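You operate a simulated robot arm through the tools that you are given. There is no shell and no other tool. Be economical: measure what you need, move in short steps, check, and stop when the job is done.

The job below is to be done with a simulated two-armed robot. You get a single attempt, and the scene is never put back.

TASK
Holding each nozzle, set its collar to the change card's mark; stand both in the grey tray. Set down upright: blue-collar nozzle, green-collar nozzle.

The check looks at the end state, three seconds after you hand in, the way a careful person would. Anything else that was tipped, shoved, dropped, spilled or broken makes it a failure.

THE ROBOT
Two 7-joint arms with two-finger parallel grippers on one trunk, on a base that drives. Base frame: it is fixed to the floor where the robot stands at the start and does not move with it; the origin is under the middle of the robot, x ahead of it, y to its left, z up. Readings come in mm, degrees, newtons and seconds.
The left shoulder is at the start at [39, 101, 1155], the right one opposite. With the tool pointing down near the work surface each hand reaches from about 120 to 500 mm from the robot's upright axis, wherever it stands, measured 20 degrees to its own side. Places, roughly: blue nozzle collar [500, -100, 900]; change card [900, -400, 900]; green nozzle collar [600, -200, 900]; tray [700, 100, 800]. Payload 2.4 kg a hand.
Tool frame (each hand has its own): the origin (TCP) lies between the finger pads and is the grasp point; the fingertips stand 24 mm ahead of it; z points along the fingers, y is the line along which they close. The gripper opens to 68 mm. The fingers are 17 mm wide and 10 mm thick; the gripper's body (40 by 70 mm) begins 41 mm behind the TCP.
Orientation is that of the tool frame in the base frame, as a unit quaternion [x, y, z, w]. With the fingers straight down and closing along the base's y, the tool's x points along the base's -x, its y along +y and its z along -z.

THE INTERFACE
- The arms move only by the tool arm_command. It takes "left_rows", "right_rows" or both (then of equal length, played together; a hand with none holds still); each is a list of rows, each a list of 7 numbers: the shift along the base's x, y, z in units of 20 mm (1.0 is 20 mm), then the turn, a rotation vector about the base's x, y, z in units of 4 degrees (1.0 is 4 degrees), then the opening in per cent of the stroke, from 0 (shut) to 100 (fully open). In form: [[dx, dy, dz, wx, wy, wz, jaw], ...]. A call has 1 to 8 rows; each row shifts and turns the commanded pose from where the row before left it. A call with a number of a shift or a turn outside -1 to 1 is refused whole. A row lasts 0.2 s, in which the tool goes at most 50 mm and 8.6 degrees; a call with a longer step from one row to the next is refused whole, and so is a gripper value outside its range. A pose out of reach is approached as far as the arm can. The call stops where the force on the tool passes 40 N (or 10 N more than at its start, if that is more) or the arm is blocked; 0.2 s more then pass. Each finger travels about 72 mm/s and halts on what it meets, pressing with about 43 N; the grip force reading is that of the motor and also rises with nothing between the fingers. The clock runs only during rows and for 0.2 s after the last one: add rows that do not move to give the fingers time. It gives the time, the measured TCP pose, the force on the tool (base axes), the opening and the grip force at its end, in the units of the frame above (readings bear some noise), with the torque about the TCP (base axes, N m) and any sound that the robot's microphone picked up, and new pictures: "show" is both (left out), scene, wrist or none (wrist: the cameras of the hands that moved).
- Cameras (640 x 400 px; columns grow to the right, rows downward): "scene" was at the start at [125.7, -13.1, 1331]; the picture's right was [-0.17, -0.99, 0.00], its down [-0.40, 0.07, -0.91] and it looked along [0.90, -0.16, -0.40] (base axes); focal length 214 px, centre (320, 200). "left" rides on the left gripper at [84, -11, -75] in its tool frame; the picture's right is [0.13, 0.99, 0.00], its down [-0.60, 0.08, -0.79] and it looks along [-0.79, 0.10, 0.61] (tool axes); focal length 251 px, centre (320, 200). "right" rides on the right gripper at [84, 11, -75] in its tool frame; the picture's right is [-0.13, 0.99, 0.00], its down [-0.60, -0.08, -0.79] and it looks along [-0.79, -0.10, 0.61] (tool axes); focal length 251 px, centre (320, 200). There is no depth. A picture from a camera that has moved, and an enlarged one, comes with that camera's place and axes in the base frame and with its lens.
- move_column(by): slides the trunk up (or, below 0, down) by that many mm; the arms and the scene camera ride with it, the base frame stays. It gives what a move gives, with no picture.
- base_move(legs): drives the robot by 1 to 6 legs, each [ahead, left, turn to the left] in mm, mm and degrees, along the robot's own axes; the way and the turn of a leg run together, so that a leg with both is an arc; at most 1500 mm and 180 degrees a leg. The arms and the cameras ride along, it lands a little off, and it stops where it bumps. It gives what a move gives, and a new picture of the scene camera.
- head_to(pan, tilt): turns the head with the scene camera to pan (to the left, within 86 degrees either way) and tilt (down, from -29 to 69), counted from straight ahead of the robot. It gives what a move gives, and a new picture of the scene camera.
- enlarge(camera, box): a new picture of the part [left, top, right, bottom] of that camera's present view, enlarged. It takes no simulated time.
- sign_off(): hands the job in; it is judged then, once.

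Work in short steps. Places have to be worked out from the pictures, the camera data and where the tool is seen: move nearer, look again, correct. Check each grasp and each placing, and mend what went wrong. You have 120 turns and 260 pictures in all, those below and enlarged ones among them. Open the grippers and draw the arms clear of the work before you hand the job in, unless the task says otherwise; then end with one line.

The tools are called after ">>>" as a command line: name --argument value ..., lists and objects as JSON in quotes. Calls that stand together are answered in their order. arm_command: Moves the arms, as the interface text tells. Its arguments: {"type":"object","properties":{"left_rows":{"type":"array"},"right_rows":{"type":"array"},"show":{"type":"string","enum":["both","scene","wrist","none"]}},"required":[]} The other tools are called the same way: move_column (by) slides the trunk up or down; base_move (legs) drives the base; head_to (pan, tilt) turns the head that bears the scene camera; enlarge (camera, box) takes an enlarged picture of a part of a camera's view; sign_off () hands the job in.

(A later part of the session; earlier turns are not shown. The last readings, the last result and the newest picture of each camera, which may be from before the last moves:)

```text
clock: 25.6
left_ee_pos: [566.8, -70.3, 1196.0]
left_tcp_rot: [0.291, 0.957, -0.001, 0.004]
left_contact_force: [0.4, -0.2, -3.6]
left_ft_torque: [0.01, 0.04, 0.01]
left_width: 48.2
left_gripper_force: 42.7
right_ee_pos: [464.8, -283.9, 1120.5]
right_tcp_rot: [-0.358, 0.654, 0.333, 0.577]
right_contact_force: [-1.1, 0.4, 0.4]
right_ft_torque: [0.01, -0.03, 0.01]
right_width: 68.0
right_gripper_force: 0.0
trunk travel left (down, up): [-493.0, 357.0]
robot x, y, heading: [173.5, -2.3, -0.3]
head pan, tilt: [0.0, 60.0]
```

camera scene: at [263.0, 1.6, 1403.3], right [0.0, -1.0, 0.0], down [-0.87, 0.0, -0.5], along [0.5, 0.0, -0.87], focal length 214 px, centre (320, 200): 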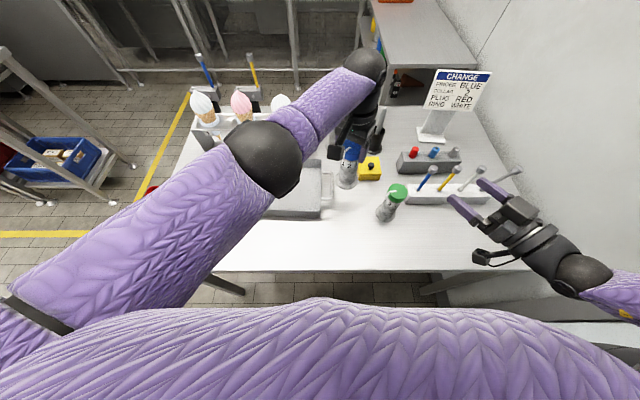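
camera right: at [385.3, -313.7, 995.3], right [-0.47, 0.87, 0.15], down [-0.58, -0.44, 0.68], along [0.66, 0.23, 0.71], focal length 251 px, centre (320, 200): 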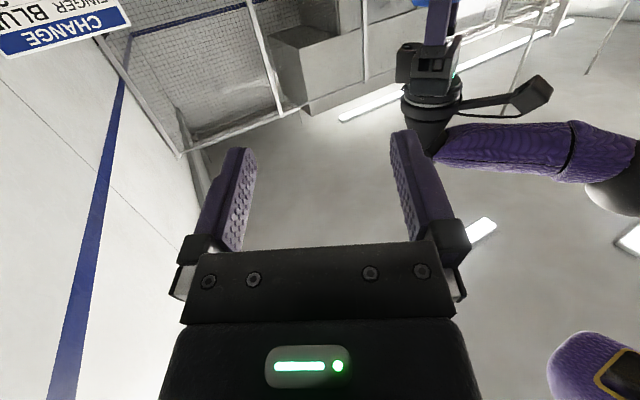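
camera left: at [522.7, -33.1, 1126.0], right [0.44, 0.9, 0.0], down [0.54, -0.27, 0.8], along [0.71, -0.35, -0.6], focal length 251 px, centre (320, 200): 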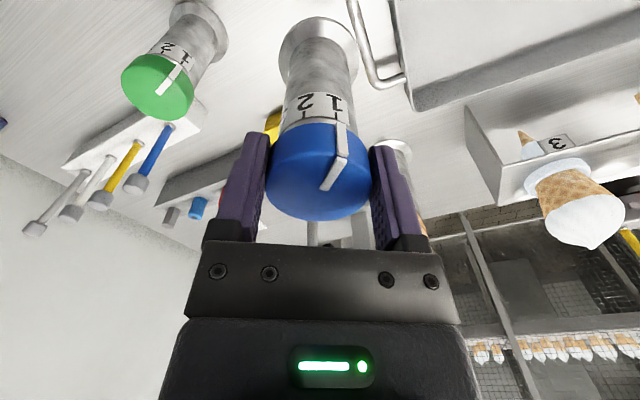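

That pose is reachable. I yaw to about 75° and move to 90 mm short of the nozzle body.

>>> arm_command --right_rows '[[0.5, 0.79, -0.04, 0, 0, 0.5, 100], [0.5, 0.79, -0.04, 0, 0, 0.5, 100], [0.5, 0.79, -0.04, 0, 0, 0.5, 100], [0.5, 0.79, -0.04, 0, 0, 0.5, 100], [0.5, 0.79, -0.04, 0, 0, 0.5, 100], [0.5, 0.79, -0.04, 0, 0, 0.5, 100], [0.5, 0.79, -0.04, 0, 0, 0.5, 100], [0.5, 0.79, -0.04, 0, 0, 0.5, 100]]' --show "both"

```text
clock: 27.4
left_ee_pos: [567.7, -69.8, 1196.8]
left_tcp_rot: [0.29, 0.957, -0.001, 0.003]
left_contact_force: [-0.1, 0.4, -2.0]
left_ft_torque: [0.0, 0.02, -0.01]
left_width: 48.2
left_gripper_force: 42.0
right_ee_pos: [531.6, -183.2, 1120.0]
right_tcp_rot: [-0.457, 0.588, 0.423, 0.517]
right_contact_force: [0.5, 0.4, 0.0]
right_ft_torque: [0.02, 0.03, 0.03]
right_width: 67.9
right_gripper_force: 0.0
right hand out of reach, approached as far as the arm can: row 1, 2, 3
trunk travel left (down, up): [-493.0, 357.0]
robot x, y, heading: [180.0, 3.6, -0.5]
head pan, tilt: [0.0, 60.0]
camera scene: at [263.5, 2.4, 1403.3], right [0.0, -1.0, 0.0], down [-0.87, 0.0, -0.5], along [0.5, 0.0, -0.87], focal length 214 px, centre (320, 200)
camera right: at [500.8, -261.3, 1044.3], right [-0.96, 0.23, 0.15], down [-0.07, -0.73, 0.68], along [0.27, 0.65, 0.71], focal length 251 px, centre (320, 200)
```

scene: 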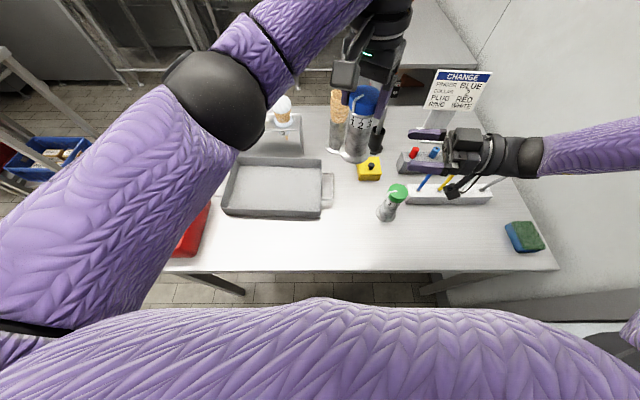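
right: 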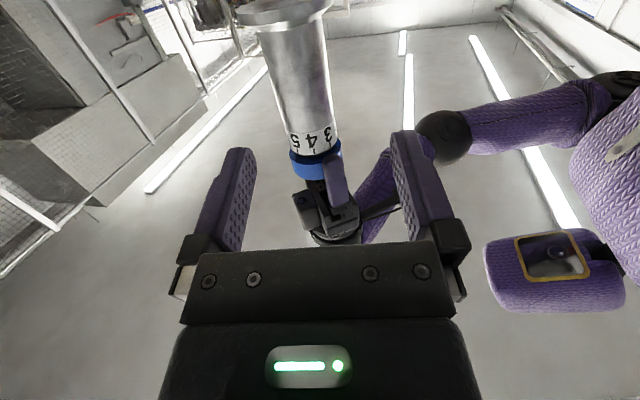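

Yaw 77° and the target is in line. I correct sideways and advance onto the body.

>>> arm_command --right_rows '[[0.55, 0.8, -0.1, 0, 0, 0, 100], [0.35, 0.97, -0.05, 0, 0, 0, 100], [0.22, 0.97, -0.05, 0, 0, 0, 100], [0.22, 0.97, -0.05, 0, 0, 0, 100], [0.22, 0.97, -0.05, 0, 0, 0, 100], [0.22, 0.97, -0.05, 0, 0, 0, 100]]' --show "both"

```text
clock: 28.8
left_ee_pos: [567.6, -68.5, 1196.8]
left_tcp_rot: [0.289, 0.957, -0.001, 0.002]
left_contact_force: [-21.0, 15.8, 1.8]
left_ft_torque: [0.78, 1.1, 0.23]
left_width: 48.7
left_gripper_force: 42.8
right_ee_pos: [556.8, -74.2, 1131.5]
right_tcp_rot: [-0.457, 0.59, 0.421, 0.517]
right_contact_force: [20.1, -15.1, -6.5]
right_ft_torque: [0.2, 0.32, -0.51]
right_width: 68.1
right_gripper_force: 0.4
right hand out of reach, approached as far as the arm can: row 2, 3, 4, 5, 6
trunk travel left (down, up): [-493.0, 357.0]
robot x, y, heading: [176.8, -1.6, -0.5]
head pan, tilt: [0.0, 60.0]
camera scene: at [263.1, 2.1, 1403.3], right [0.0, -1.0, 0.0], down [-0.87, 0.0, -0.5], along [0.5, 0.0, -0.87], focal length 214 px, centre (320, 200)
camera right: at [525.0, -152.7, 1057.0], right [-0.96, 0.24, 0.15], down [-0.07, -0.72, 0.69], along [0.28, 0.65, 0.71], focal length 251 px, centre (320, 200)
```

scene: 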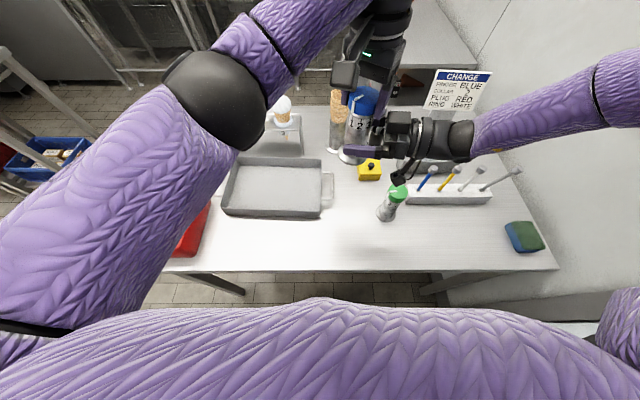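
right: 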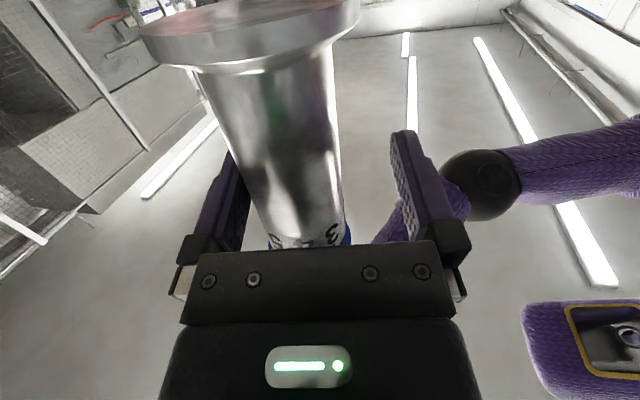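

The nozzle only presses against the right hand's far finger: right is about 9 mm off sideways. I shift the left hand 9 mm to centre it, then check forces before closing.

>>> arm_command --left_rows '[[-0.22, 0.03, 0, 0, 0, 0, 30], [-0.23, 0.03, 0, 0, 0, 0, 30]]' --show "none"

```text
clock: 29.4
left_ee_pos: [557.5, -68.7, 1196.3]
left_tcp_rot: [0.29, 0.957, -0.002, 0.004]
left_contact_force: [0.2, -0.4, -2.9]
left_ft_torque: [0.05, 0.0, -0.02]
left_width: 48.5
left_gripper_force: 42.6
right_ee_pos: [554.6, -72.1, 1132.7]
right_tcp_rot: [-0.457, 0.588, 0.423, 0.516]
right_contact_force: [0.0, -0.2, -1.4]
right_ft_torque: [-0.01, 0.01, -0.02]
right_width: 67.9
right_gripper_force: 0.1
trunk travel left (down, up): [-493.0, 357.0]
robot x, y, heading: [177.3, 2.5, -0.1]
head pan, tilt: [0.0, 60.0]
```

Forces are clear and it is centred within 2 mm. I close the right hand on the body.

>>> arm_command --right_rows '[[0, 0, 0, 0, 0, 0, 75], [0, 0, 0, 0, 0, 0, 30], [0, 0, 0, 0, 0, 0, 30], [0, 0, 0, 0, 0, 0, 30]]' --show "both"

>>> enlarge --camera "left" --box '[240, 0, 400, 230]'

```text
clock: 30.4
left_ee_pos: [556.9, -69.6, 1196.4]
left_tcp_rot: [0.292, 0.957, -0.003, 0.002]
left_contact_force: [-1.2, -0.8, -1.2]
left_ft_torque: [-0.31, -0.18, 0.0]
left_width: 48.5
left_gripper_force: 43.0
right_ee_pos: [556.5, -72.6, 1131.4]
right_tcp_rot: [-0.456, 0.59, 0.421, 0.516]
right_contact_force: [0.9, 0.5, 0.0]
right_ft_torque: [0.29, 0.27, -0.02]
right_width: 43.8
right_gripper_force: 42.8
trunk travel left (down, up): [-493.0, 357.0]
robot x, y, heading: [178.2, 0.3, -0.4]
head pan, tilt: [0.0, 60.0]
stopped in row 4 (left hand): the force on the tool passed its limit at 41 N (the readings are from after the stop); the commanded pose is now the measured one
camera scene: at [263.1, 1.9, 1403.3], right [0.0, -1.0, 0.0], down [-0.87, 0.0, -0.5], along [0.5, 0.0, -0.87], focal length 214 px, centre (320, 200)
camera right: at [524.8, -152.9, 1056.9], right [-0.96, 0.24, 0.16], down [-0.07, -0.72, 0.69], along [0.28, 0.65, 0.71], focal length 251 px, centre (320, 200)
```

scene: 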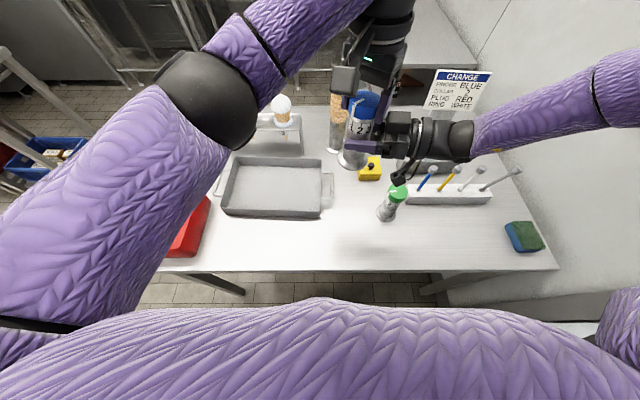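
right: 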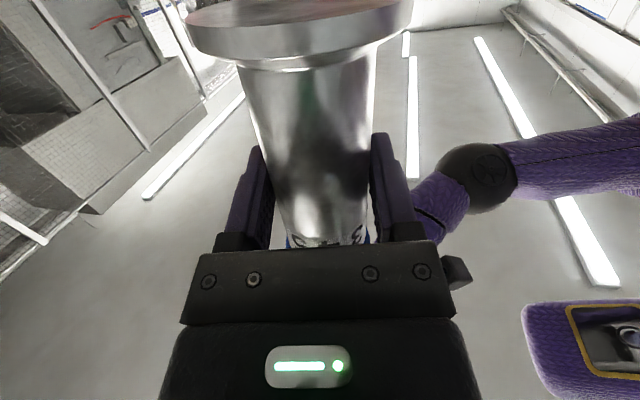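

```text
1.74 times, centred on (320, 115) of left
camera zoom: at [481.3, -31.5, 1271.1], right [0.45, 0.89, 0.0], down [0.54, -0.27, 0.8], along [0.71, -0.36, -0.61], focal length 437 px, centre (320, 348)
```

zoom: 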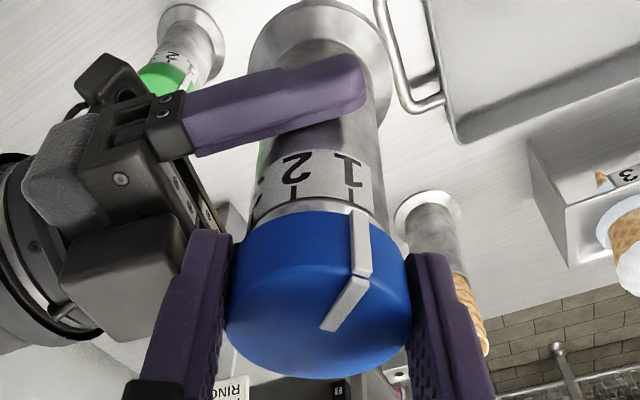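

Both hands hold it firmly. I look closely at the scale before turning.

>>> enlarge --camera "left" --box '[290, 70, 360, 150]'

>>> enlarge --camera "scene" --box '[330, 80, 390, 150]'

```text
5.00 times, centred on (325, 110) of left
camera zoom: at [481.3, -31.5, 1271.1], right [0.45, 0.89, 0.0], down [0.54, -0.27, 0.8], along [0.71, -0.36, -0.61], focal length 1257 px, centre (295, 650)
```

zoom: 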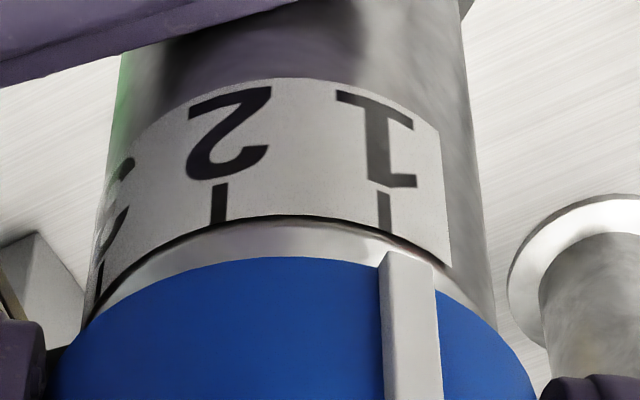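

```text
5.71 times, centred on (360, 115) of scene
camera zoom: at [263.1, 1.9, 1403.3], right [0.0, -1.0, 0.0], down [-0.87, 0.0, -0.5], along [0.5, 0.0, -0.87], focal length 1226 px, centre (91, 686)
```

zoom: 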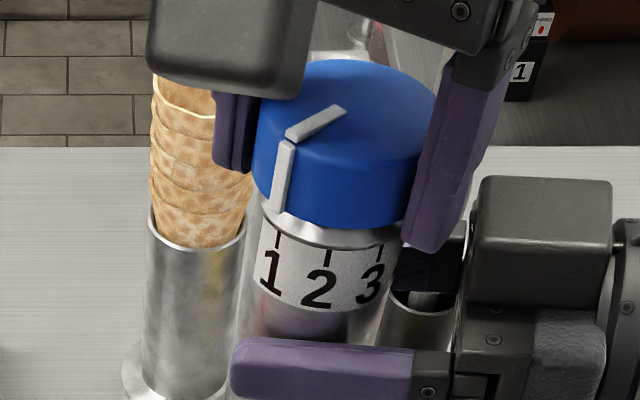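

The pointer is on 1 and I can see both scale and pointer clearly. I turn the collar with the left hand by +32° first.

>>> arm_command --left_rows '[[0, 0, 0, 0, 0, 1, 30], [0, 0, 0, 0, 0, 1, 30], [0, 0, 0, 0, 0, 1, 30], [0, 0, 0, 0, 0, 1, 30], [0, 0, 0, 0, 0, 1, 30], [0, 0, 0, 0, 0, 1, 30], [0, 0, 0, 0, 0, 1, 30], [0, 0, 0, 0, 0, 1, 30]]' --right_rows '[[0, 0, 0, 0, 0, 0, 30], [0, 0, 0, 0, 0, 0, 30], [0, 0, 0, 0, 0, 0, 30], [0, 0, 0, 0, 0, 0, 30], [0, 0, 0, 0, 0, 0, 30], [0, 0, 0, 0, 0, 0, 30], [0, 0, 0, 0, 0, 0, 30], [0, 0, 0, 0, 0, 0, 30]]' --show "none"

>>> enlarge --camera "scene" --box '[330, 80, 390, 150]'

>>> enlarge --camera "left" --box '[280, 70, 360, 150]'

```text
clock: 32.1
left_ee_pos: [556.5, -68.9, 1196.7]
left_tcp_rot: [0.016, 1.0, -0.002, 0.002]
left_contact_force: [-14.5, -18.6, 4.1]
left_ft_torque: [-0.32, 0.18, -0.07]
left_width: 48.3
left_gripper_force: 43.1
right_ee_pos: [556.6, -72.8, 1131.6]
right_tcp_rot: [-0.456, 0.59, 0.421, 0.516]
right_contact_force: [14.0, 19.5, -3.3]
right_ft_torque: [-0.86, 0.73, 0.01]
right_width: 43.7
right_gripper_force: 43.2
trunk travel left (down, up): [-493.0, 357.0]
robot x, y, heading: [177.1, -1.7, -0.2]
head pan, tilt: [0.0, 60.0]
```

```text
5.71 times, centred on (360, 115) of scene
camera zoom: at [263.1, 1.9, 1403.3], right [0.0, -1.0, 0.0], down [-0.87, 0.0, -0.5], along [0.5, 0.0, -0.87], focal length 1226 px, centre (91, 686)
```

zoom: 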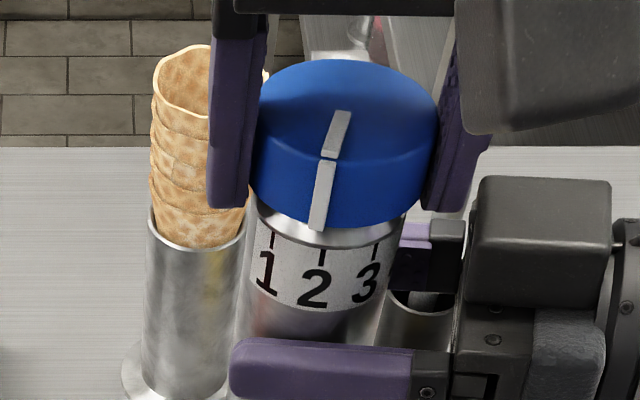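

```text
5.00 times, centred on (320, 110) of left
camera zoom: at [472.2, -77.9, 1271.3], right [-0.1, 1.0, 0.0], down [0.6, 0.06, 0.8], along [0.79, 0.07, -0.61], focal length 1257 px, centre (320, 650)
```

zoom: 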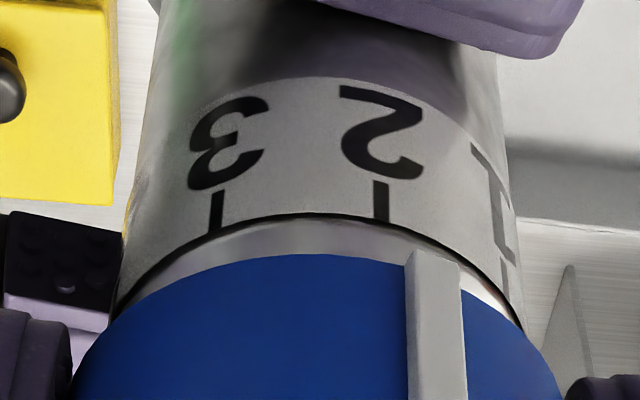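

The pointer now stands about 8–10° short of 2. I turn another 8°.

>>> arm_command --left_rows '[[0, 0, 0, 0, 0, 1, 30], [0, 0, 0, 0, 0, 1, 30]]' --right_rows '[[0, 0, 0, 0, 0, 0, 30], [0, 0, 0, 0, 0, 0, 30]]' --show "none"

>>> enlarge --camera "scene" --box '[340, 95, 376, 135]'

>>> enlarge --camera "left" --box '[280, 70, 360, 150]'

```text
clock: 32.8
left_ee_pos: [556.4, -69.6, 1195.9]
left_tcp_rot: [-0.051, 0.999, -0.002, 0.002]
left_contact_force: [-16.9, -22.6, 8.6]
left_ft_torque: [-0.66, 0.16, -0.04]
left_width: 48.1
left_gripper_force: 43.6
right_ee_pos: [555.6, -72.5, 1131.1]
right_tcp_rot: [-0.456, 0.591, 0.421, 0.516]
right_contact_force: [17.2, 22.3, -8.5]
right_ft_torque: [-0.79, 0.9, 0.0]
right_width: 43.4
right_gripper_force: 43.1
trunk travel left (down, up): [-493.0, 357.0]
robot x, y, heading: [178.3, 2.6, -0.1]
head pan, tilt: [0.0, 60.0]
```

```text
10.00 times, centred on (358, 115) of scene
camera zoom: at [263.1, 1.9, 1403.3], right [0.0, -1.0, 0.0], down [-0.87, 0.0, -0.5], along [0.5, 0.0, -0.87], focal length 2145 px, centre (-60, 1050)
```

zoom: 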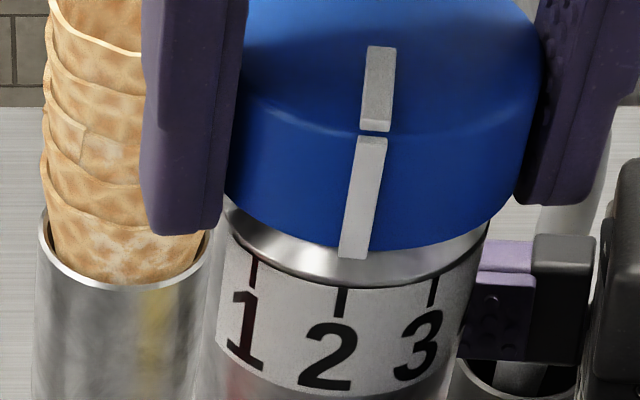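

```text
5.00 times, centred on (320, 110) of left
camera zoom: at [474.2, -89.6, 1271.0], right [-0.23, 0.97, 0.0], down [0.59, 0.14, 0.8], along [0.77, 0.18, -0.61], focal length 1257 px, centre (320, 650)
```

zoom: 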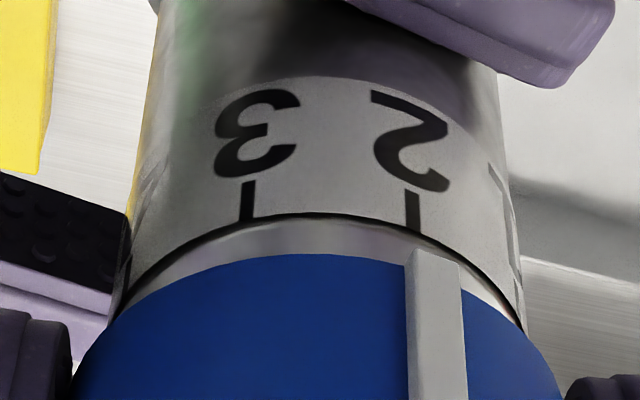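

In the scene view the pointer line now meets the tick of 2 within about half a degree. I open the right hand and check again.

>>> arm_command --right_rows '[[0, 0, 0, 0, 0, 0, 62], [0, 0, 0, 0, 0, 0, 70], [0, 0, 0, 0, 0, 0, 100], [0, 0, 0, 0, 0, 0, 100]]' --left_rows '[[0, 0, 0, 0, 0, 0, 30], [0, 0, 0, 0, 0, 0, 30], [0, 0, 0, 0, 0, 0, 30], [0, 0, 0, 0, 0, 0, 30]]' --show "none"

>>> enlarge --camera "scene" --box '[340, 95, 376, 135]'

```text
clock: 33.8
left_ee_pos: [556.2, -70.1, 1197.1]
left_tcp_rot: [-0.053, 0.999, -0.001, 0.002]
left_contact_force: [-0.6, -0.7, -2.6]
left_ft_torque: [0.01, -0.03, 0.03]
left_width: 48.2
left_gripper_force: 43.1
right_ee_pos: [557.2, -73.2, 1131.4]
right_tcp_rot: [-0.456, 0.59, 0.421, 0.516]
right_contact_force: [-0.3, 0.0, -0.6]
right_ft_torque: [0.0, 0.01, 0.01]
right_width: 68.1
right_gripper_force: 0.1
trunk travel left (down, up): [-493.0, 357.0]
robot x, y, heading: [176.1, -0.0, -0.2]
head pan, tilt: [0.0, 60.0]
```

```text
10.00 times, centred on (358, 115) of scene
camera zoom: at [263.1, 1.9, 1403.3], right [0.0, -1.0, 0.0], down [-0.87, 0.0, -0.5], along [0.5, 0.0, -0.87], focal length 2145 px, centre (-60, 1050)
```

zoom: 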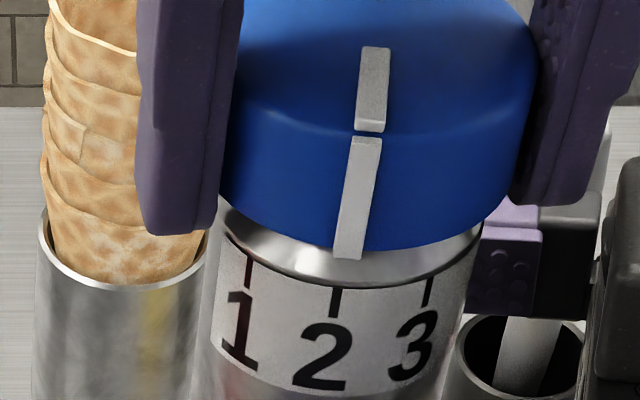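

Still on 2. I withdraw the right hand straight back.

>>> arm_command --right_rows '[[-0.22, -0.97, 0.05, 0, 0, 0, 100], [-0.22, -0.97, 0.05, 0, 0, 0, 100], [-0.22, -0.97, 0.05, 0, 0, 0, 100], [-0.22, -0.97, 0, 0, 0, 0, 100], [-0.22, -0.97, 0, 0, 0, 0, 100], [-0.22, -0.97, 0, 0, 0, 0, 100], [-0.22, -0.97, 0, 0, 0, 0, 100]]' --show "scene"

```text
clock: 35.4
left_ee_pos: [556.4, -70.1, 1195.8]
left_tcp_rot: [-0.053, 0.999, -0.001, 0.002]
left_contact_force: [-0.6, 0.7, -3.3]
left_ft_torque: [0.02, -0.01, -0.02]
left_width: 48.2
left_gripper_force: 43.0
right_ee_pos: [525.4, -209.7, 1135.1]
right_tcp_rot: [-0.456, 0.59, 0.422, 0.516]
right_contact_force: [-0.1, -0.7, 0.4]
right_ft_torque: [0.02, 0.01, 0.0]
right_width: 68.1
right_gripper_force: 0.0
trunk travel left (down, up): [-493.0, 357.0]
robot x, y, heading: [179.5, 1.4, -0.2]
head pan, tilt: [0.0, 60.0]
camera scene: at [263.0, 1.7, 1403.3], right [0.0, -1.0, 0.0], down [-0.87, 0.0, -0.5], along [0.5, 0.0, -0.87], focal length 214 px, centre (320, 200)
```

scene: 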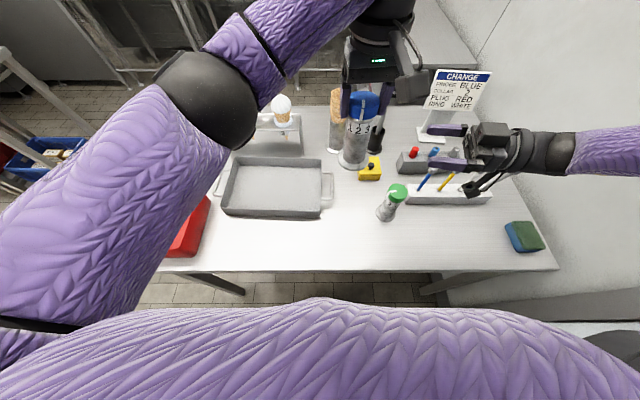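

The right hand is clear. I enlarge the tray to locate its rim and floor accurately.

>>> enlarge --camera "scene" --box '[205, 140, 345, 228]'

```text
4.55 times, centred on (275, 184) of scene
camera zoom: at [263.0, 1.7, 1403.3], right [0.0, -1.0, 0.0], down [-0.87, 0.0, -0.5], along [0.5, 0.0, -0.87], focal length 975 px, centre (524, 273)
```

zoom: 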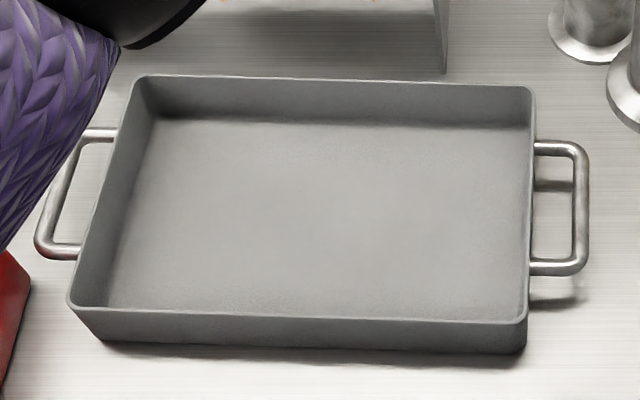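

Tray interior is about x 560–738, y 5–295, rim z≈845. I carry blue at height towards (625,170).

>>> arm_command --left_rows '[[0.29, 1, 0, 0, 0, 0, 30], [0.29, 1, 0, 0, 0, 0, 30], [0.29, 1, 0, 0, 0, 0, 30], [0.29, 1, 0, 0, 0, 0, 30], [0.29, 1, 0, 0, 0, 0, 30], [0.29, 1, 0, 0, 0, 0, 30], [0.29, 1, 0, 0, 0, 0, 30], [0.29, 1, 0, 0, 0, 0, 30]]' --show "none"

>>> arm_command --left_rows '[[0.29, 1, -0.5, 0, 0, 0, 30], [0.29, 1, -0.5, 0, 0, 0, 30], [0.29, 1, -0.5, 0, 0, 0, 30], [0.29, 1, -0.5, 0, 0, 0, 30], [0, 0, -1, 0, 0, 0, 30], [0, 0, -1, 0, 0, 0, 30], [0, 0, -1, 0, 0, 0, 30], [0, 0, -1, 0, 0, 0, 30]]' --show "both"

```text
clock: 37.1
left_ee_pos: [603.8, 90.7, 1196.1]
left_tcp_rot: [-0.052, 0.999, 0.0, 0.003]
left_contact_force: [0.5, 1.0, -3.4]
left_ft_torque: [-0.05, 0.05, 0.0]
left_width: 48.4
left_gripper_force: 43.1
right_ee_pos: [525.3, -208.6, 1135.0]
right_tcp_rot: [-0.455, 0.591, 0.421, 0.517]
right_contact_force: [0.3, 0.0, -0.4]
right_ft_torque: [-0.03, 0.02, 0.01]
right_width: 68.1
right_gripper_force: 0.0
trunk travel left (down, up): [-493.0, 357.0]
robot x, y, heading: [176.8, 0.2, -0.2]
head pan, tilt: [0.0, 60.0]
```

```text
clock: 39.0
left_ee_pos: [626.7, 171.6, 1074.9]
left_tcp_rot: [-0.053, 0.999, -0.002, 0.002]
left_contact_force: [0.2, 0.1, -2.8]
left_ft_torque: [-0.01, 0.01, -0.02]
left_width: 48.1
left_gripper_force: 42.4
right_ee_pos: [525.5, -208.2, 1135.4]
right_tcp_rot: [-0.456, 0.59, 0.422, 0.516]
right_contact_force: [0.2, -0.3, 0.4]
right_ft_torque: [-0.03, -0.02, -0.02]
right_width: 67.9
right_gripper_force: 0.0
trunk travel left (down, up): [-493.0, 357.0]
robot x, y, heading: [177.9, 2.3, 0.0]
head pan, tilt: [0.0, 60.0]
camera scene: at [263.2, 2.1, 1403.3], right [0.0, -1.0, 0.0], down [-0.87, 0.0, -0.5], along [0.5, 0.0, -0.87], focal length 214 px, centre (320, 200)
camera left: at [544.4, 151.4, 1150.2], right [-0.23, 0.97, 0.0], down [0.59, 0.14, 0.8], along [0.77, 0.18, -0.61], focal length 251 px, centre (320, 200)
```

scene: 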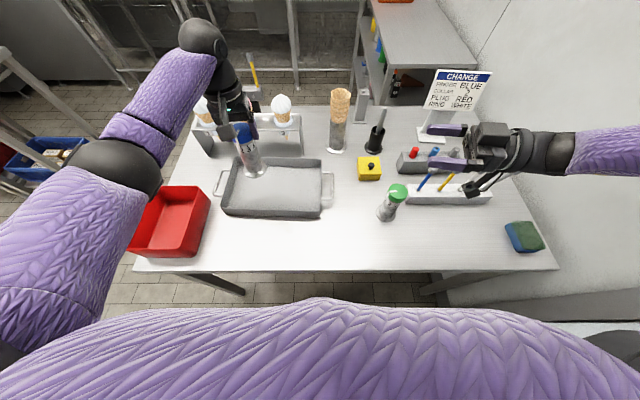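
left: 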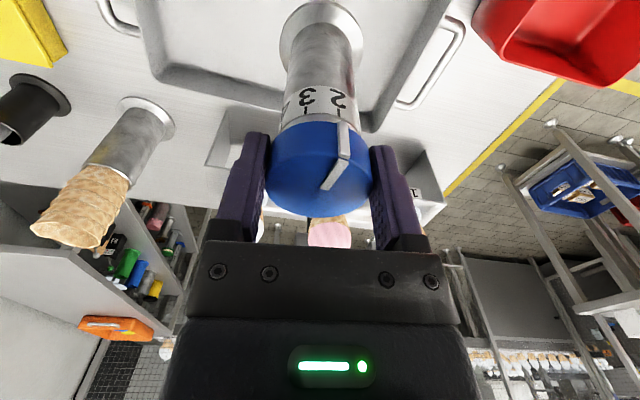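

Hanging over the tray middle-left. I descend to about 20 mm above the floor.

>>> arm_command --left_rows '[[0, 0, -1, 0, 0, 0, 30], [0, 0, -1, 0, 0, 0, 30], [0, 0, -1, 0, 0, 0, 30], [0, 0, -1, 0, 0, 0, 30], [0, 0, -1, 0, 0, 0, 30], [0, 0, -1, 0, 0, 0, 30]]' --show "both"

```text
clock: 40.4
left_ee_pos: [624.4, 171.8, 957.5]
left_tcp_rot: [-0.052, 0.999, -0.001, 0.002]
left_contact_force: [-0.7, 0.1, -4.7]
left_ft_torque: [0.01, 0.02, -0.03]
left_width: 48.4
left_gripper_force: 42.4
right_ee_pos: [526.5, -208.7, 1135.3]
right_tcp_rot: [-0.456, 0.589, 0.422, 0.517]
right_contact_force: [0.3, 0.9, 0.2]
right_ft_torque: [0.01, -0.01, 0.03]
right_width: 68.3
right_gripper_force: 0.1
trunk travel left (down, up): [-493.0, 357.0]
robot x, y, heading: [175.4, -1.0, -0.1]
head pan, tilt: [0.0, 60.0]
camera scene: at [263.2, 2.1, 1403.3], right [0.0, -1.0, 0.0], down [-0.87, 0.0, -0.5], along [0.5, 0.0, -0.87], focal length 214 px, centre (320, 200)
camera left: at [543.0, 151.8, 1031.8], right [-0.23, 0.97, 0.0], down [0.59, 0.14, 0.8], along [0.77, 0.18, -0.61], focal length 251 px, centre (320, 200)
```

scene: 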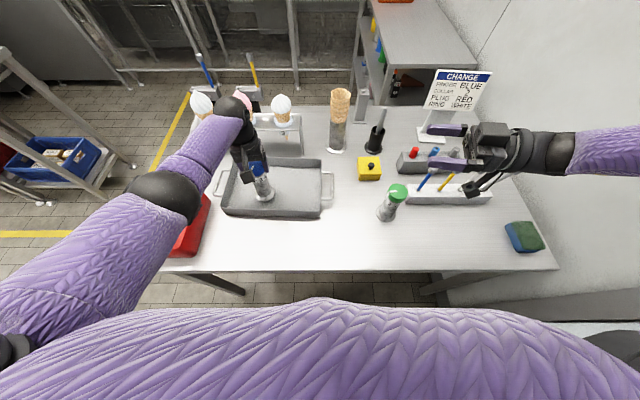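
left: 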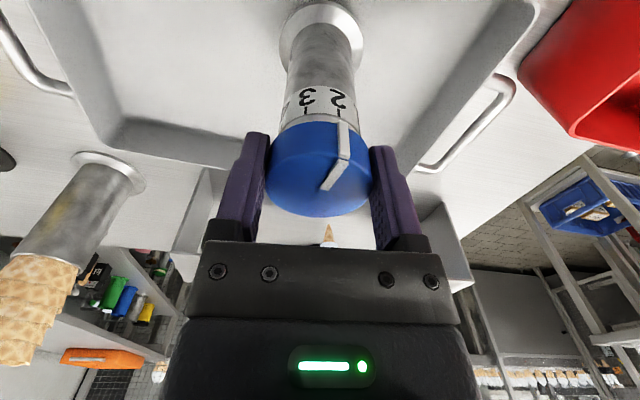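

About 22 mm to go. I lower in small steps and watch the vertical force.

>>> arm_command --left_rows '[[0, 0, -0.4, 0, 0, 0, 30], [0, 0, -0.3, 0, 0, 0, 30], [0, 0, -0.2, 0, 0, 0, 30], [0, 0, -0.1, 0, 0, 0, 30]]' --show "none"

>>> arm_command --left_rows '[[0, 0, -0.06, 0, 0, 0, 30], [0, 0, -0.06, 0, 0, 0, 30]]' --show "none"

```text
clock: 41.4
left_ee_pos: [626.4, 170.4, 935.5]
left_tcp_rot: [-0.053, 0.999, -0.001, 0.003]
left_contact_force: [-0.3, 0.0, -3.7]
left_ft_torque: [-0.02, 0.01, 0.0]
left_width: 48.5
left_gripper_force: 43.3
right_ee_pos: [525.6, -208.9, 1135.3]
right_tcp_rot: [-0.457, 0.589, 0.422, 0.516]
right_contact_force: [-0.1, -0.4, 0.1]
right_ft_torque: [0.02, -0.04, 0.01]
right_width: 67.9
right_gripper_force: 0.0
trunk travel left (down, up): [-493.0, 357.0]
robot x, y, heading: [177.3, -1.2, -0.2]
head pan, tilt: [0.0, 60.0]
```

```text
clock: 42.0
left_ee_pos: [625.1, 170.6, 935.4]
left_tcp_rot: [-0.052, 0.999, 0.0, 0.003]
left_contact_force: [-1.6, -1.6, 9.0]
left_ft_torque: [-0.13, -0.08, -0.01]
left_width: 48.0
left_gripper_force: 43.4
right_ee_pos: [524.9, -208.8, 1135.4]
right_tcp_rot: [-0.456, 0.59, 0.421, 0.517]
right_contact_force: [-0.1, 0.7, -0.3]
right_ft_torque: [0.02, -0.01, 0.02]
right_width: 67.9
right_gripper_force: 0.1
trunk travel left (down, up): [-493.0, 357.0]
robot x, y, heading: [176.4, 2.1, -0.3]
head pan, tilt: [0.0, 60.0]
```

Contact with the tray floor (+9 N). I release gently.

>>> arm_command --left_rows '[[0, 0, 0, 0, 0, 0, 72], [0, 0, 0, 0, 0, 0, 76], [0, 0, 0, 0, 0, 0, 100], [0, 0, 0, 0, 0, 0, 100]]' --show "both"

>>> enlarge --camera "scene" --box '[240, 150, 290, 210]'

```text
clock: 43.0
left_ee_pos: [625.8, 171.5, 933.9]
left_tcp_rot: [-0.053, 0.999, -0.001, 0.002]
left_contact_force: [0.1, -0.1, 0.0]
left_ft_torque: [0.0, 0.01, 0.01]
left_width: 68.0
left_gripper_force: 0.0
right_ee_pos: [524.7, -208.2, 1135.8]
right_tcp_rot: [-0.456, 0.589, 0.422, 0.516]
right_contact_force: [0.3, -0.5, -0.2]
right_ft_torque: [0.01, -0.05, 0.02]
right_width: 68.0
right_gripper_force: 0.0
trunk travel left (down, up): [-493.0, 357.0]
robot x, y, heading: [175.6, -4.4, -0.1]
head pan, tilt: [0.0, 60.0]
camera scene: at [262.9, 2.0, 1403.3], right [0.0, -1.0, 0.0], down [-0.87, 0.0, -0.5], along [0.5, 0.0, -0.87], focal length 214 px, centre (320, 200)
camera left: at [543.5, 150.9, 1008.7], right [-0.23, 0.97, 0.0], down [0.59, 0.14, 0.8], along [0.77, 0.18, -0.6], focal length 251 px, centre (320, 200)
```

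scene: 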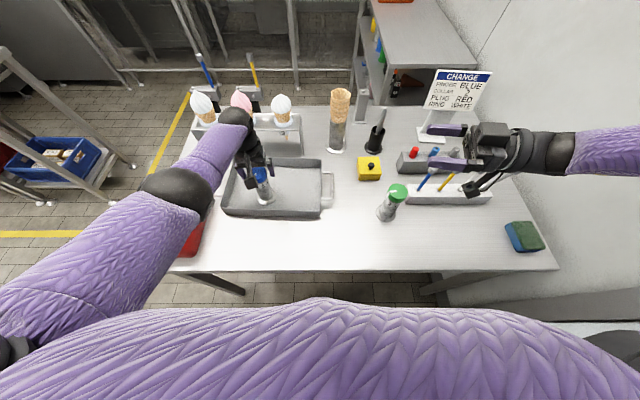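
left: 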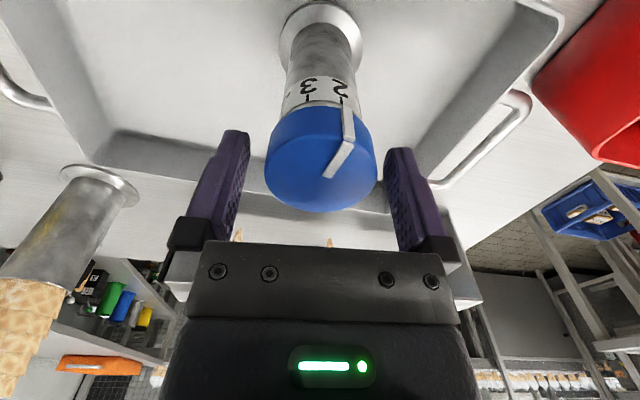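

```text
6.67 times, centred on (265, 180) of scene
camera zoom: at [262.9, 2.0, 1403.3], right [0.0, -1.0, 0.0], down [-0.87, 0.0, -0.5], along [0.5, 0.0, -0.87], focal length 1430 px, centre (687, 333)
```

zoom: 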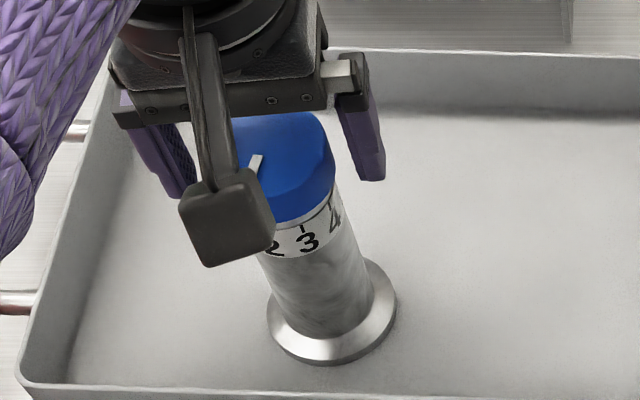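

Blue stands upright and free. I raise the left hand straight up.

>>> arm_command --left_rows '[[0, 0, 0.5, 0, 0, 0, 100], [0, 0, 1, 0, 0, 0, 100], [0, 0, 1, 0, 0, 0, 100], [0, 0, 1, 0, 0, 0, 100], [0, 0, 1, 0, 0, 0, 100], [0, 0, 1, 0, 0, 0, 100], [0, 0, 1, 0, 0, 0, 100], [0, 0, 1, 0, 0, 0, 100]]' --show "scene"

>>> enlarge --camera "left" --box '[260, 0, 380, 120]'

>>> enlarge --camera "scene" --box '[240, 150, 290, 210]'

>>> enlarge --camera "scene" --box '[370, 175, 420, 225]'

```text
clock: 44.8
left_ee_pos: [627.6, 171.5, 1085.2]
left_tcp_rot: [-0.052, 0.999, -0.001, 0.003]
left_contact_force: [0.4, 0.0, -0.3]
left_ft_torque: [0.02, -0.02, 0.03]
left_width: 68.1
left_gripper_force: 0.1
right_ee_pos: [524.2, -209.2, 1134.9]
right_tcp_rot: [-0.456, 0.59, 0.421, 0.516]
right_contact_force: [-0.4, 0.6, 1.0]
right_ft_torque: [0.03, 0.01, 0.01]
right_width: 68.0
right_gripper_force: 0.1
trunk travel left (down, up): [-493.0, 357.0]
robot x, y, heading: [177.6, -1.0, -0.3]
head pan, tilt: [0.0, 60.0]
camera scene: at [262.9, 2.0, 1403.4], right [0.0, -1.0, 0.0], down [-0.87, 0.0, -0.5], along [0.5, 0.0, -0.87], focal length 214 px, centre (320, 200)
```

scene: 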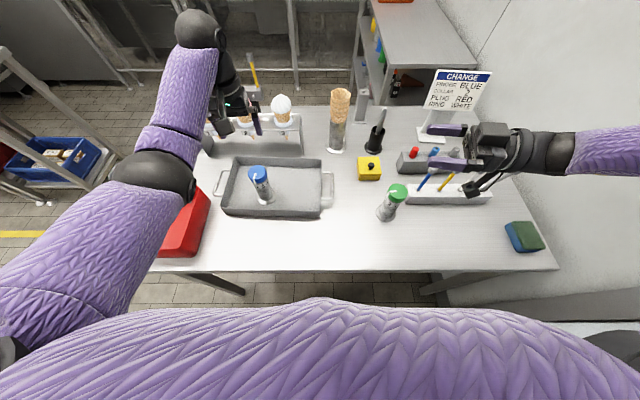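

```text
3.33 times, centred on (320, 60) of left
camera zoom: at [545.4, 151.1, 1160.1], right [-0.23, 0.97, 0.0], down [0.59, 0.14, 0.8], along [0.77, 0.18, -0.61], focal length 838 px, centre (320, 667)
```

zoom: 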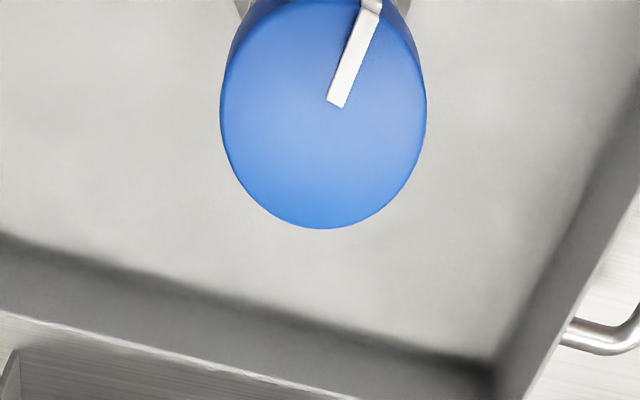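

```text
6.67 times, centred on (265, 180) of scene
camera zoom: at [262.9, 2.0, 1403.4], right [0.0, -1.0, 0.0], down [-0.87, 0.0, -0.5], along [0.5, 0.0, -0.87], focal length 1430 px, centre (687, 333)
```

zoom: 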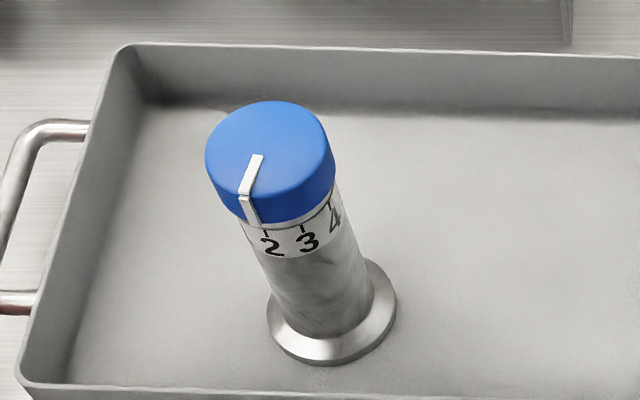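

```text
8.00 times, centred on (395, 200) of scene
camera zoom: at [262.9, 2.0, 1403.4], right [0.0, -1.0, 0.0], down [-0.87, 0.0, -0.5], along [0.5, 0.0, -0.87], focal length 1716 px, centre (-280, 200)
```

zoom: 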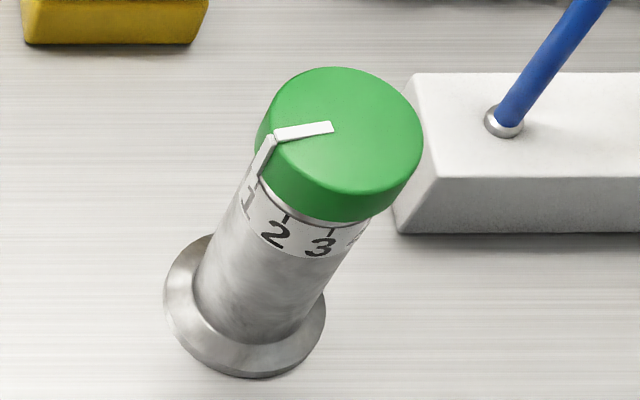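

Blue reads 2 and stands upright in the tray. Green is at (563,-203), still at 1. For green I swap roles, mirrored: the right hand takes the collar from above and the left holds the body. I start reorienting both hands in free air.

>>> arm_command --right_rows '[[0, -0.3, 0.5, -0.974, 0.225, -1, 100], [0, -0.3, 0.5, -0.956, 0.292, -1, 100], [0, -0.3, 0.5, -0.934, 0.358, -1, 100], [0, -0.3, 0.5, -0.906, 0.423, -1, 100], [0, -0.3, 0.5, -0.875, 0.485, -1, 100], [0, -0.3, 0.5, -0.839, 0.545, -1, 100], [0, -0.3, 0.5, -0.799, 0.602, -1, 100], [0, -0.3, 0.5, -0.755, 0.656, -1, 100]]' --left_rows '[[-0.6, 0.8, 0.6, 0.1, -0.99, -1, 100], [-0.6, 0.8, 0.6, 0.03, -1, -1, 100], [-0.6, 0.8, 0.6, -0.03, -1, -1, 100], [-0.6, 0.8, 0.6, -0.1, -0.99, -1, 100], [-0.6, 0.8, 0.6, -0.17, -0.98, -1, 100], [-0.6, 0.8, 0.6, -0.24, -0.97, -1, 100], [-0.6, 0.8, 0.6, -0.31, -0.95, -1, 100], [-0.6, 0.8, 0.6, -0.37, -0.93, -1, 100]]' --show "scene"

```text
clock: 46.5
left_ee_pos: [529.8, 300.0, 1180.6]
left_tcp_rot: [0.216, 0.936, -0.054, 0.273]
left_contact_force: [0.3, -0.3, -0.5]
left_ft_torque: [-0.04, -0.03, 0.04]
left_width: 67.9
left_gripper_force: 0.1
right_ee_pos: [526.2, -257.0, 1214.9]
right_tcp_rot: [-0.338, 0.835, 0.163, 0.402]
right_contact_force: [-0.3, 1.0, -0.2]
right_ft_torque: [0.0, 0.02, 0.03]
right_width: 67.8
right_gripper_force: 0.0
trunk travel left (down, up): [-493.0, 357.0]
robot x, y, heading: [178.0, 4.1, -0.1]
head pan, tilt: [0.0, 60.0]
camera scene: at [262.4, 2.7, 1403.4], right [0.0, -1.0, 0.0], down [-0.87, 0.0, -0.5], along [0.5, 0.0, -0.87], focal length 214 px, centre (320, 200)
```

scene: 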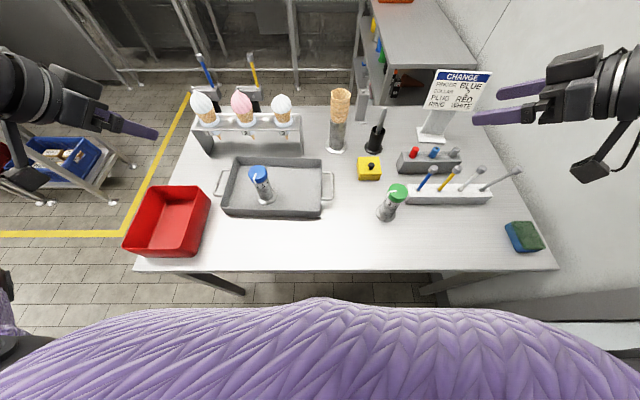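

Both track well. I continue the same way.

>>> arm_command --right_rows '[[0.2, 0.15, 0, -0.707, 0.707, -1, 100], [0.2, 0.15, 0, -0.656, 0.755, -1, 100], [0.2, 0.15, 0, -0.602, 0.799, -1, 100], [0.2, 0.15, 0, -0.545, 0.839, -1, 100], [0.2, 0.15, 0, -0.485, 0.875, -1, 100], [0.2, 0.15, 0, -0.423, 0.906, -1, 100], [0.2, 0.15, 0, -0.358, 0.934, -1, 100], [0.2, 0.15, 0, -0.292, 0.956, -1, 100]]' --left_rows '[[0, 0, -0.25, -0.438, -0.899, -1, 100], [0, 0, -0.25, -0.5, -0.866, -1, 100], [0, 0, -0.25, -0.559, -0.829, -1, 100], [0, 0, -0.25, -0.616, -0.788, -1, 100], [0, 0, -0.25, -0.669, -0.743, -1, 100], [0, 0, -0.25, -0.719, -0.695, -1, 100], [0, 0, -0.25, -0.766, -0.643, -1, 100], [0, 0, -0.25, -0.809, -0.588, -1, 100]]' --show "none"

```text
clock: 48.4
left_ee_pos: [530.4, 299.1, 1140.5]
left_tcp_rot: [0.41, 0.74, -0.243, 0.474]
left_contact_force: [1.0, -0.1, -1.0]
left_ft_torque: [-0.01, 0.02, 0.01]
left_width: 67.8
left_gripper_force: 0.1
right_ee_pos: [502.5, -318.0, 1074.4]
right_tcp_rot: [-0.11, 0.978, 0.009, 0.174]
right_contact_force: [-0.1, 0.5, -0.1]
right_ft_torque: [-0.04, 0.01, -0.02]
right_width: 68.0
right_gripper_force: 0.0
right hand out of reach, approached as far as the arm can: row 4, 5, 6, 7, 8
trunk travel left (down, up): [-493.0, 357.0]
robot x, y, heading: [178.3, 1.1, -0.2]
head pan, tilt: [0.0, 60.0]
```

The right was dragged a little because it was high and far; it is safe at z=1074. I finish its tilt, keep yawing and move over green; the left finishes its side-hold orientation.

>>> arm_command --right_rows '[[0.38, 0.72, 0, -0.225, 0.974, -1, 100], [0.38, 0.72, 0, -0.156, 0.988, -1, 100], [0.38, 0.72, 0, -0.087, 0.996, -1, 100], [0.38, 0.72, 0, -0.017, 1, -1, 100], [0.38, 0.72, 0, 0.05, 0.99, -1, 100], [0.38, 0.72, 0, 0, 0, -1, 100], [0.38, 0.72, 0, 0, 0, -1, 100], [0.38, 0.72, 0, 0, 0, -1, 100]]' --left_rows '[[0, 0, 0, -0.848, -0.53, -1, 100], [0, 0, 0, -0.883, -0.469, -1, 100], [0, 0, 0, -0.914, -0.407, -1, 100], [0, 0, 0, -0.94, -0.342, -1, 100], [0, 0, 0, -0.961, -0.276, -1, 100], [0, 0, 0, 0, 0, 0, 100], [0, 0, 0, 0, 0, 0, 100], [0, 0, 0, 0, 0, 0, 100]]' --show "both"

```text
clock: 50.1
left_ee_pos: [529.7, 299.8, 1139.1]
left_tcp_rot: [0.468, 0.576, -0.404, 0.535]
left_contact_force: [-1.5, -0.1, -0.6]
left_ft_torque: [0.03, 0.03, -0.01]
left_width: 68.4
left_gripper_force: 0.0
right_ee_pos: [447.2, -308.0, 973.2]
right_tcp_rot: [0.123, 0.991, 0.009, 0.051]
right_contact_force: [0.9, -0.2, 0.0]
right_ft_torque: [-0.01, 0.0, 0.01]
right_width: 67.8
right_gripper_force: 0.0
right hand out of reach, approached as far as the arm can: row 1, 2, 3, 4, 5, 6, 7, 8
trunk travel left (down, up): [-493.0, 357.0]
robot x, y, heading: [177.6, -1.4, -0.1]
head pan, tilt: [0.0, 60.0]
camera scene: at [262.9, 2.2, 1403.4], right [0.0, -1.0, 0.0], down [-0.87, 0.0, -0.5], along [0.5, 0.0, -0.87], focal length 214 px, centre (320, 200)
camera right: at [361.3, -277.1, 1040.4], right [0.37, 0.93, 0.04], down [0.48, -0.23, 0.85], along [0.8, -0.29, -0.53], focal length 251 px, centre (320, 200)
camera left: at [503.3, 377.7, 1063.7], right [0.96, 0.25, -0.09], down [-0.12, 0.72, 0.68], along [0.24, -0.65, 0.72], focal length 251 px, centre (320, 200)
```

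scene: 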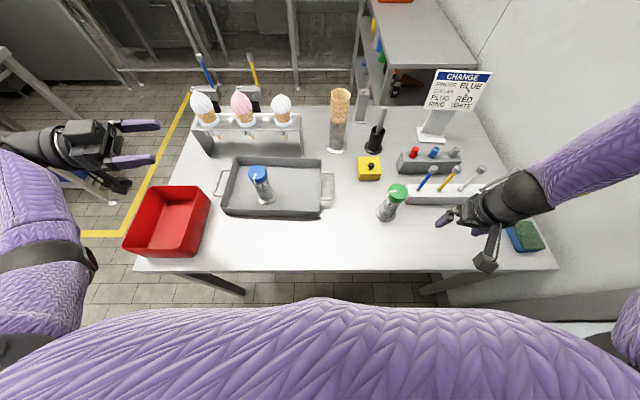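
right: 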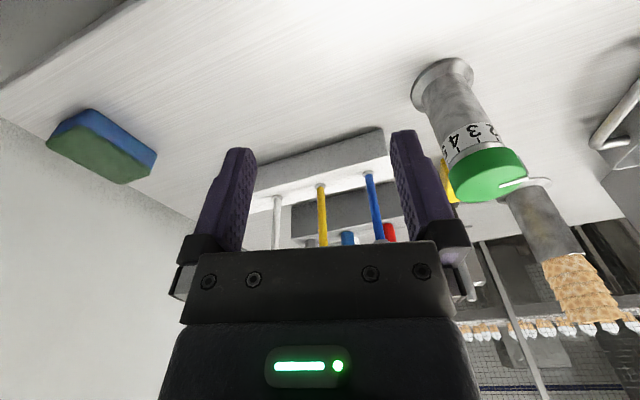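
left: 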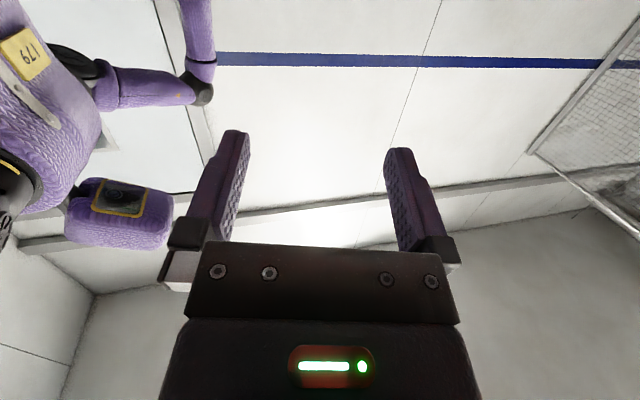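

The right arm is against a joint limit in this posture. I try moving it up and closer without any turning to let it relax.

>>> arm_command --right_rows '[[-0.2, 0.3, 1, 0, 0, 0, 100], [-0.2, 0.3, 1, 0, 0, 0, 100], [-0.2, 0.3, 1, 0, 0, 0, 100], [-0.2, 0.3, 1, 0, 0, 0, 100], [-0.2, 0.3, 1, 0, 0, 0, 100], [-0.2, 0.3, 1, 0, 0, 0, 100], [-0.2, 0.3, 1, 0, 0, 0, 100], [-0.2, 0.3, 1, 0, 0, 0, 100]]' --show "scene"

```text
clock: 52.0
left_ee_pos: [530.1, 298.9, 1138.9]
left_tcp_rot: [0.468, 0.576, -0.404, 0.535]
left_contact_force: [-0.5, -0.1, 0.2]
left_ft_torque: [0.0, 0.01, 0.0]
left_width: 68.3
left_gripper_force: 0.1
right_ee_pos: [415.0, -259.9, 1135.0]
right_tcp_rot: [0.124, 0.991, 0.009, 0.052]
right_contact_force: [1.2, 0.4, -0.2]
right_ft_torque: [-0.02, 0.01, 0.04]
right_width: 68.2
right_gripper_force: 0.0
trunk travel left (down, up): [-493.0, 357.0]
robot x, y, heading: [177.8, -0.7, -0.2]
head pan, tilt: [0.0, 60.0]
camera scene: at [262.6, 2.2, 1403.4], right [0.0, -1.0, 0.0], down [-0.87, 0.0, -0.5], along [0.5, 0.0, -0.87], focal length 214 px, centre (320, 200)
```

scene: 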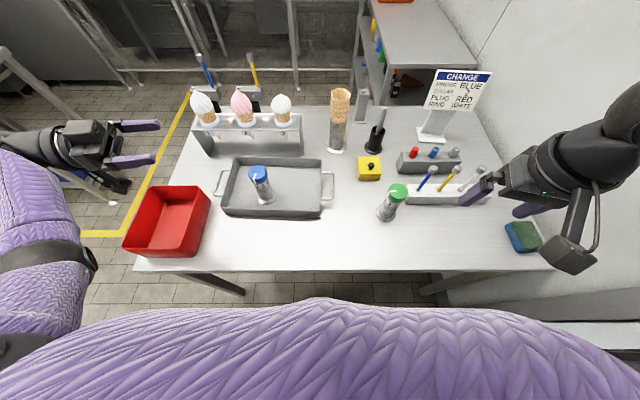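

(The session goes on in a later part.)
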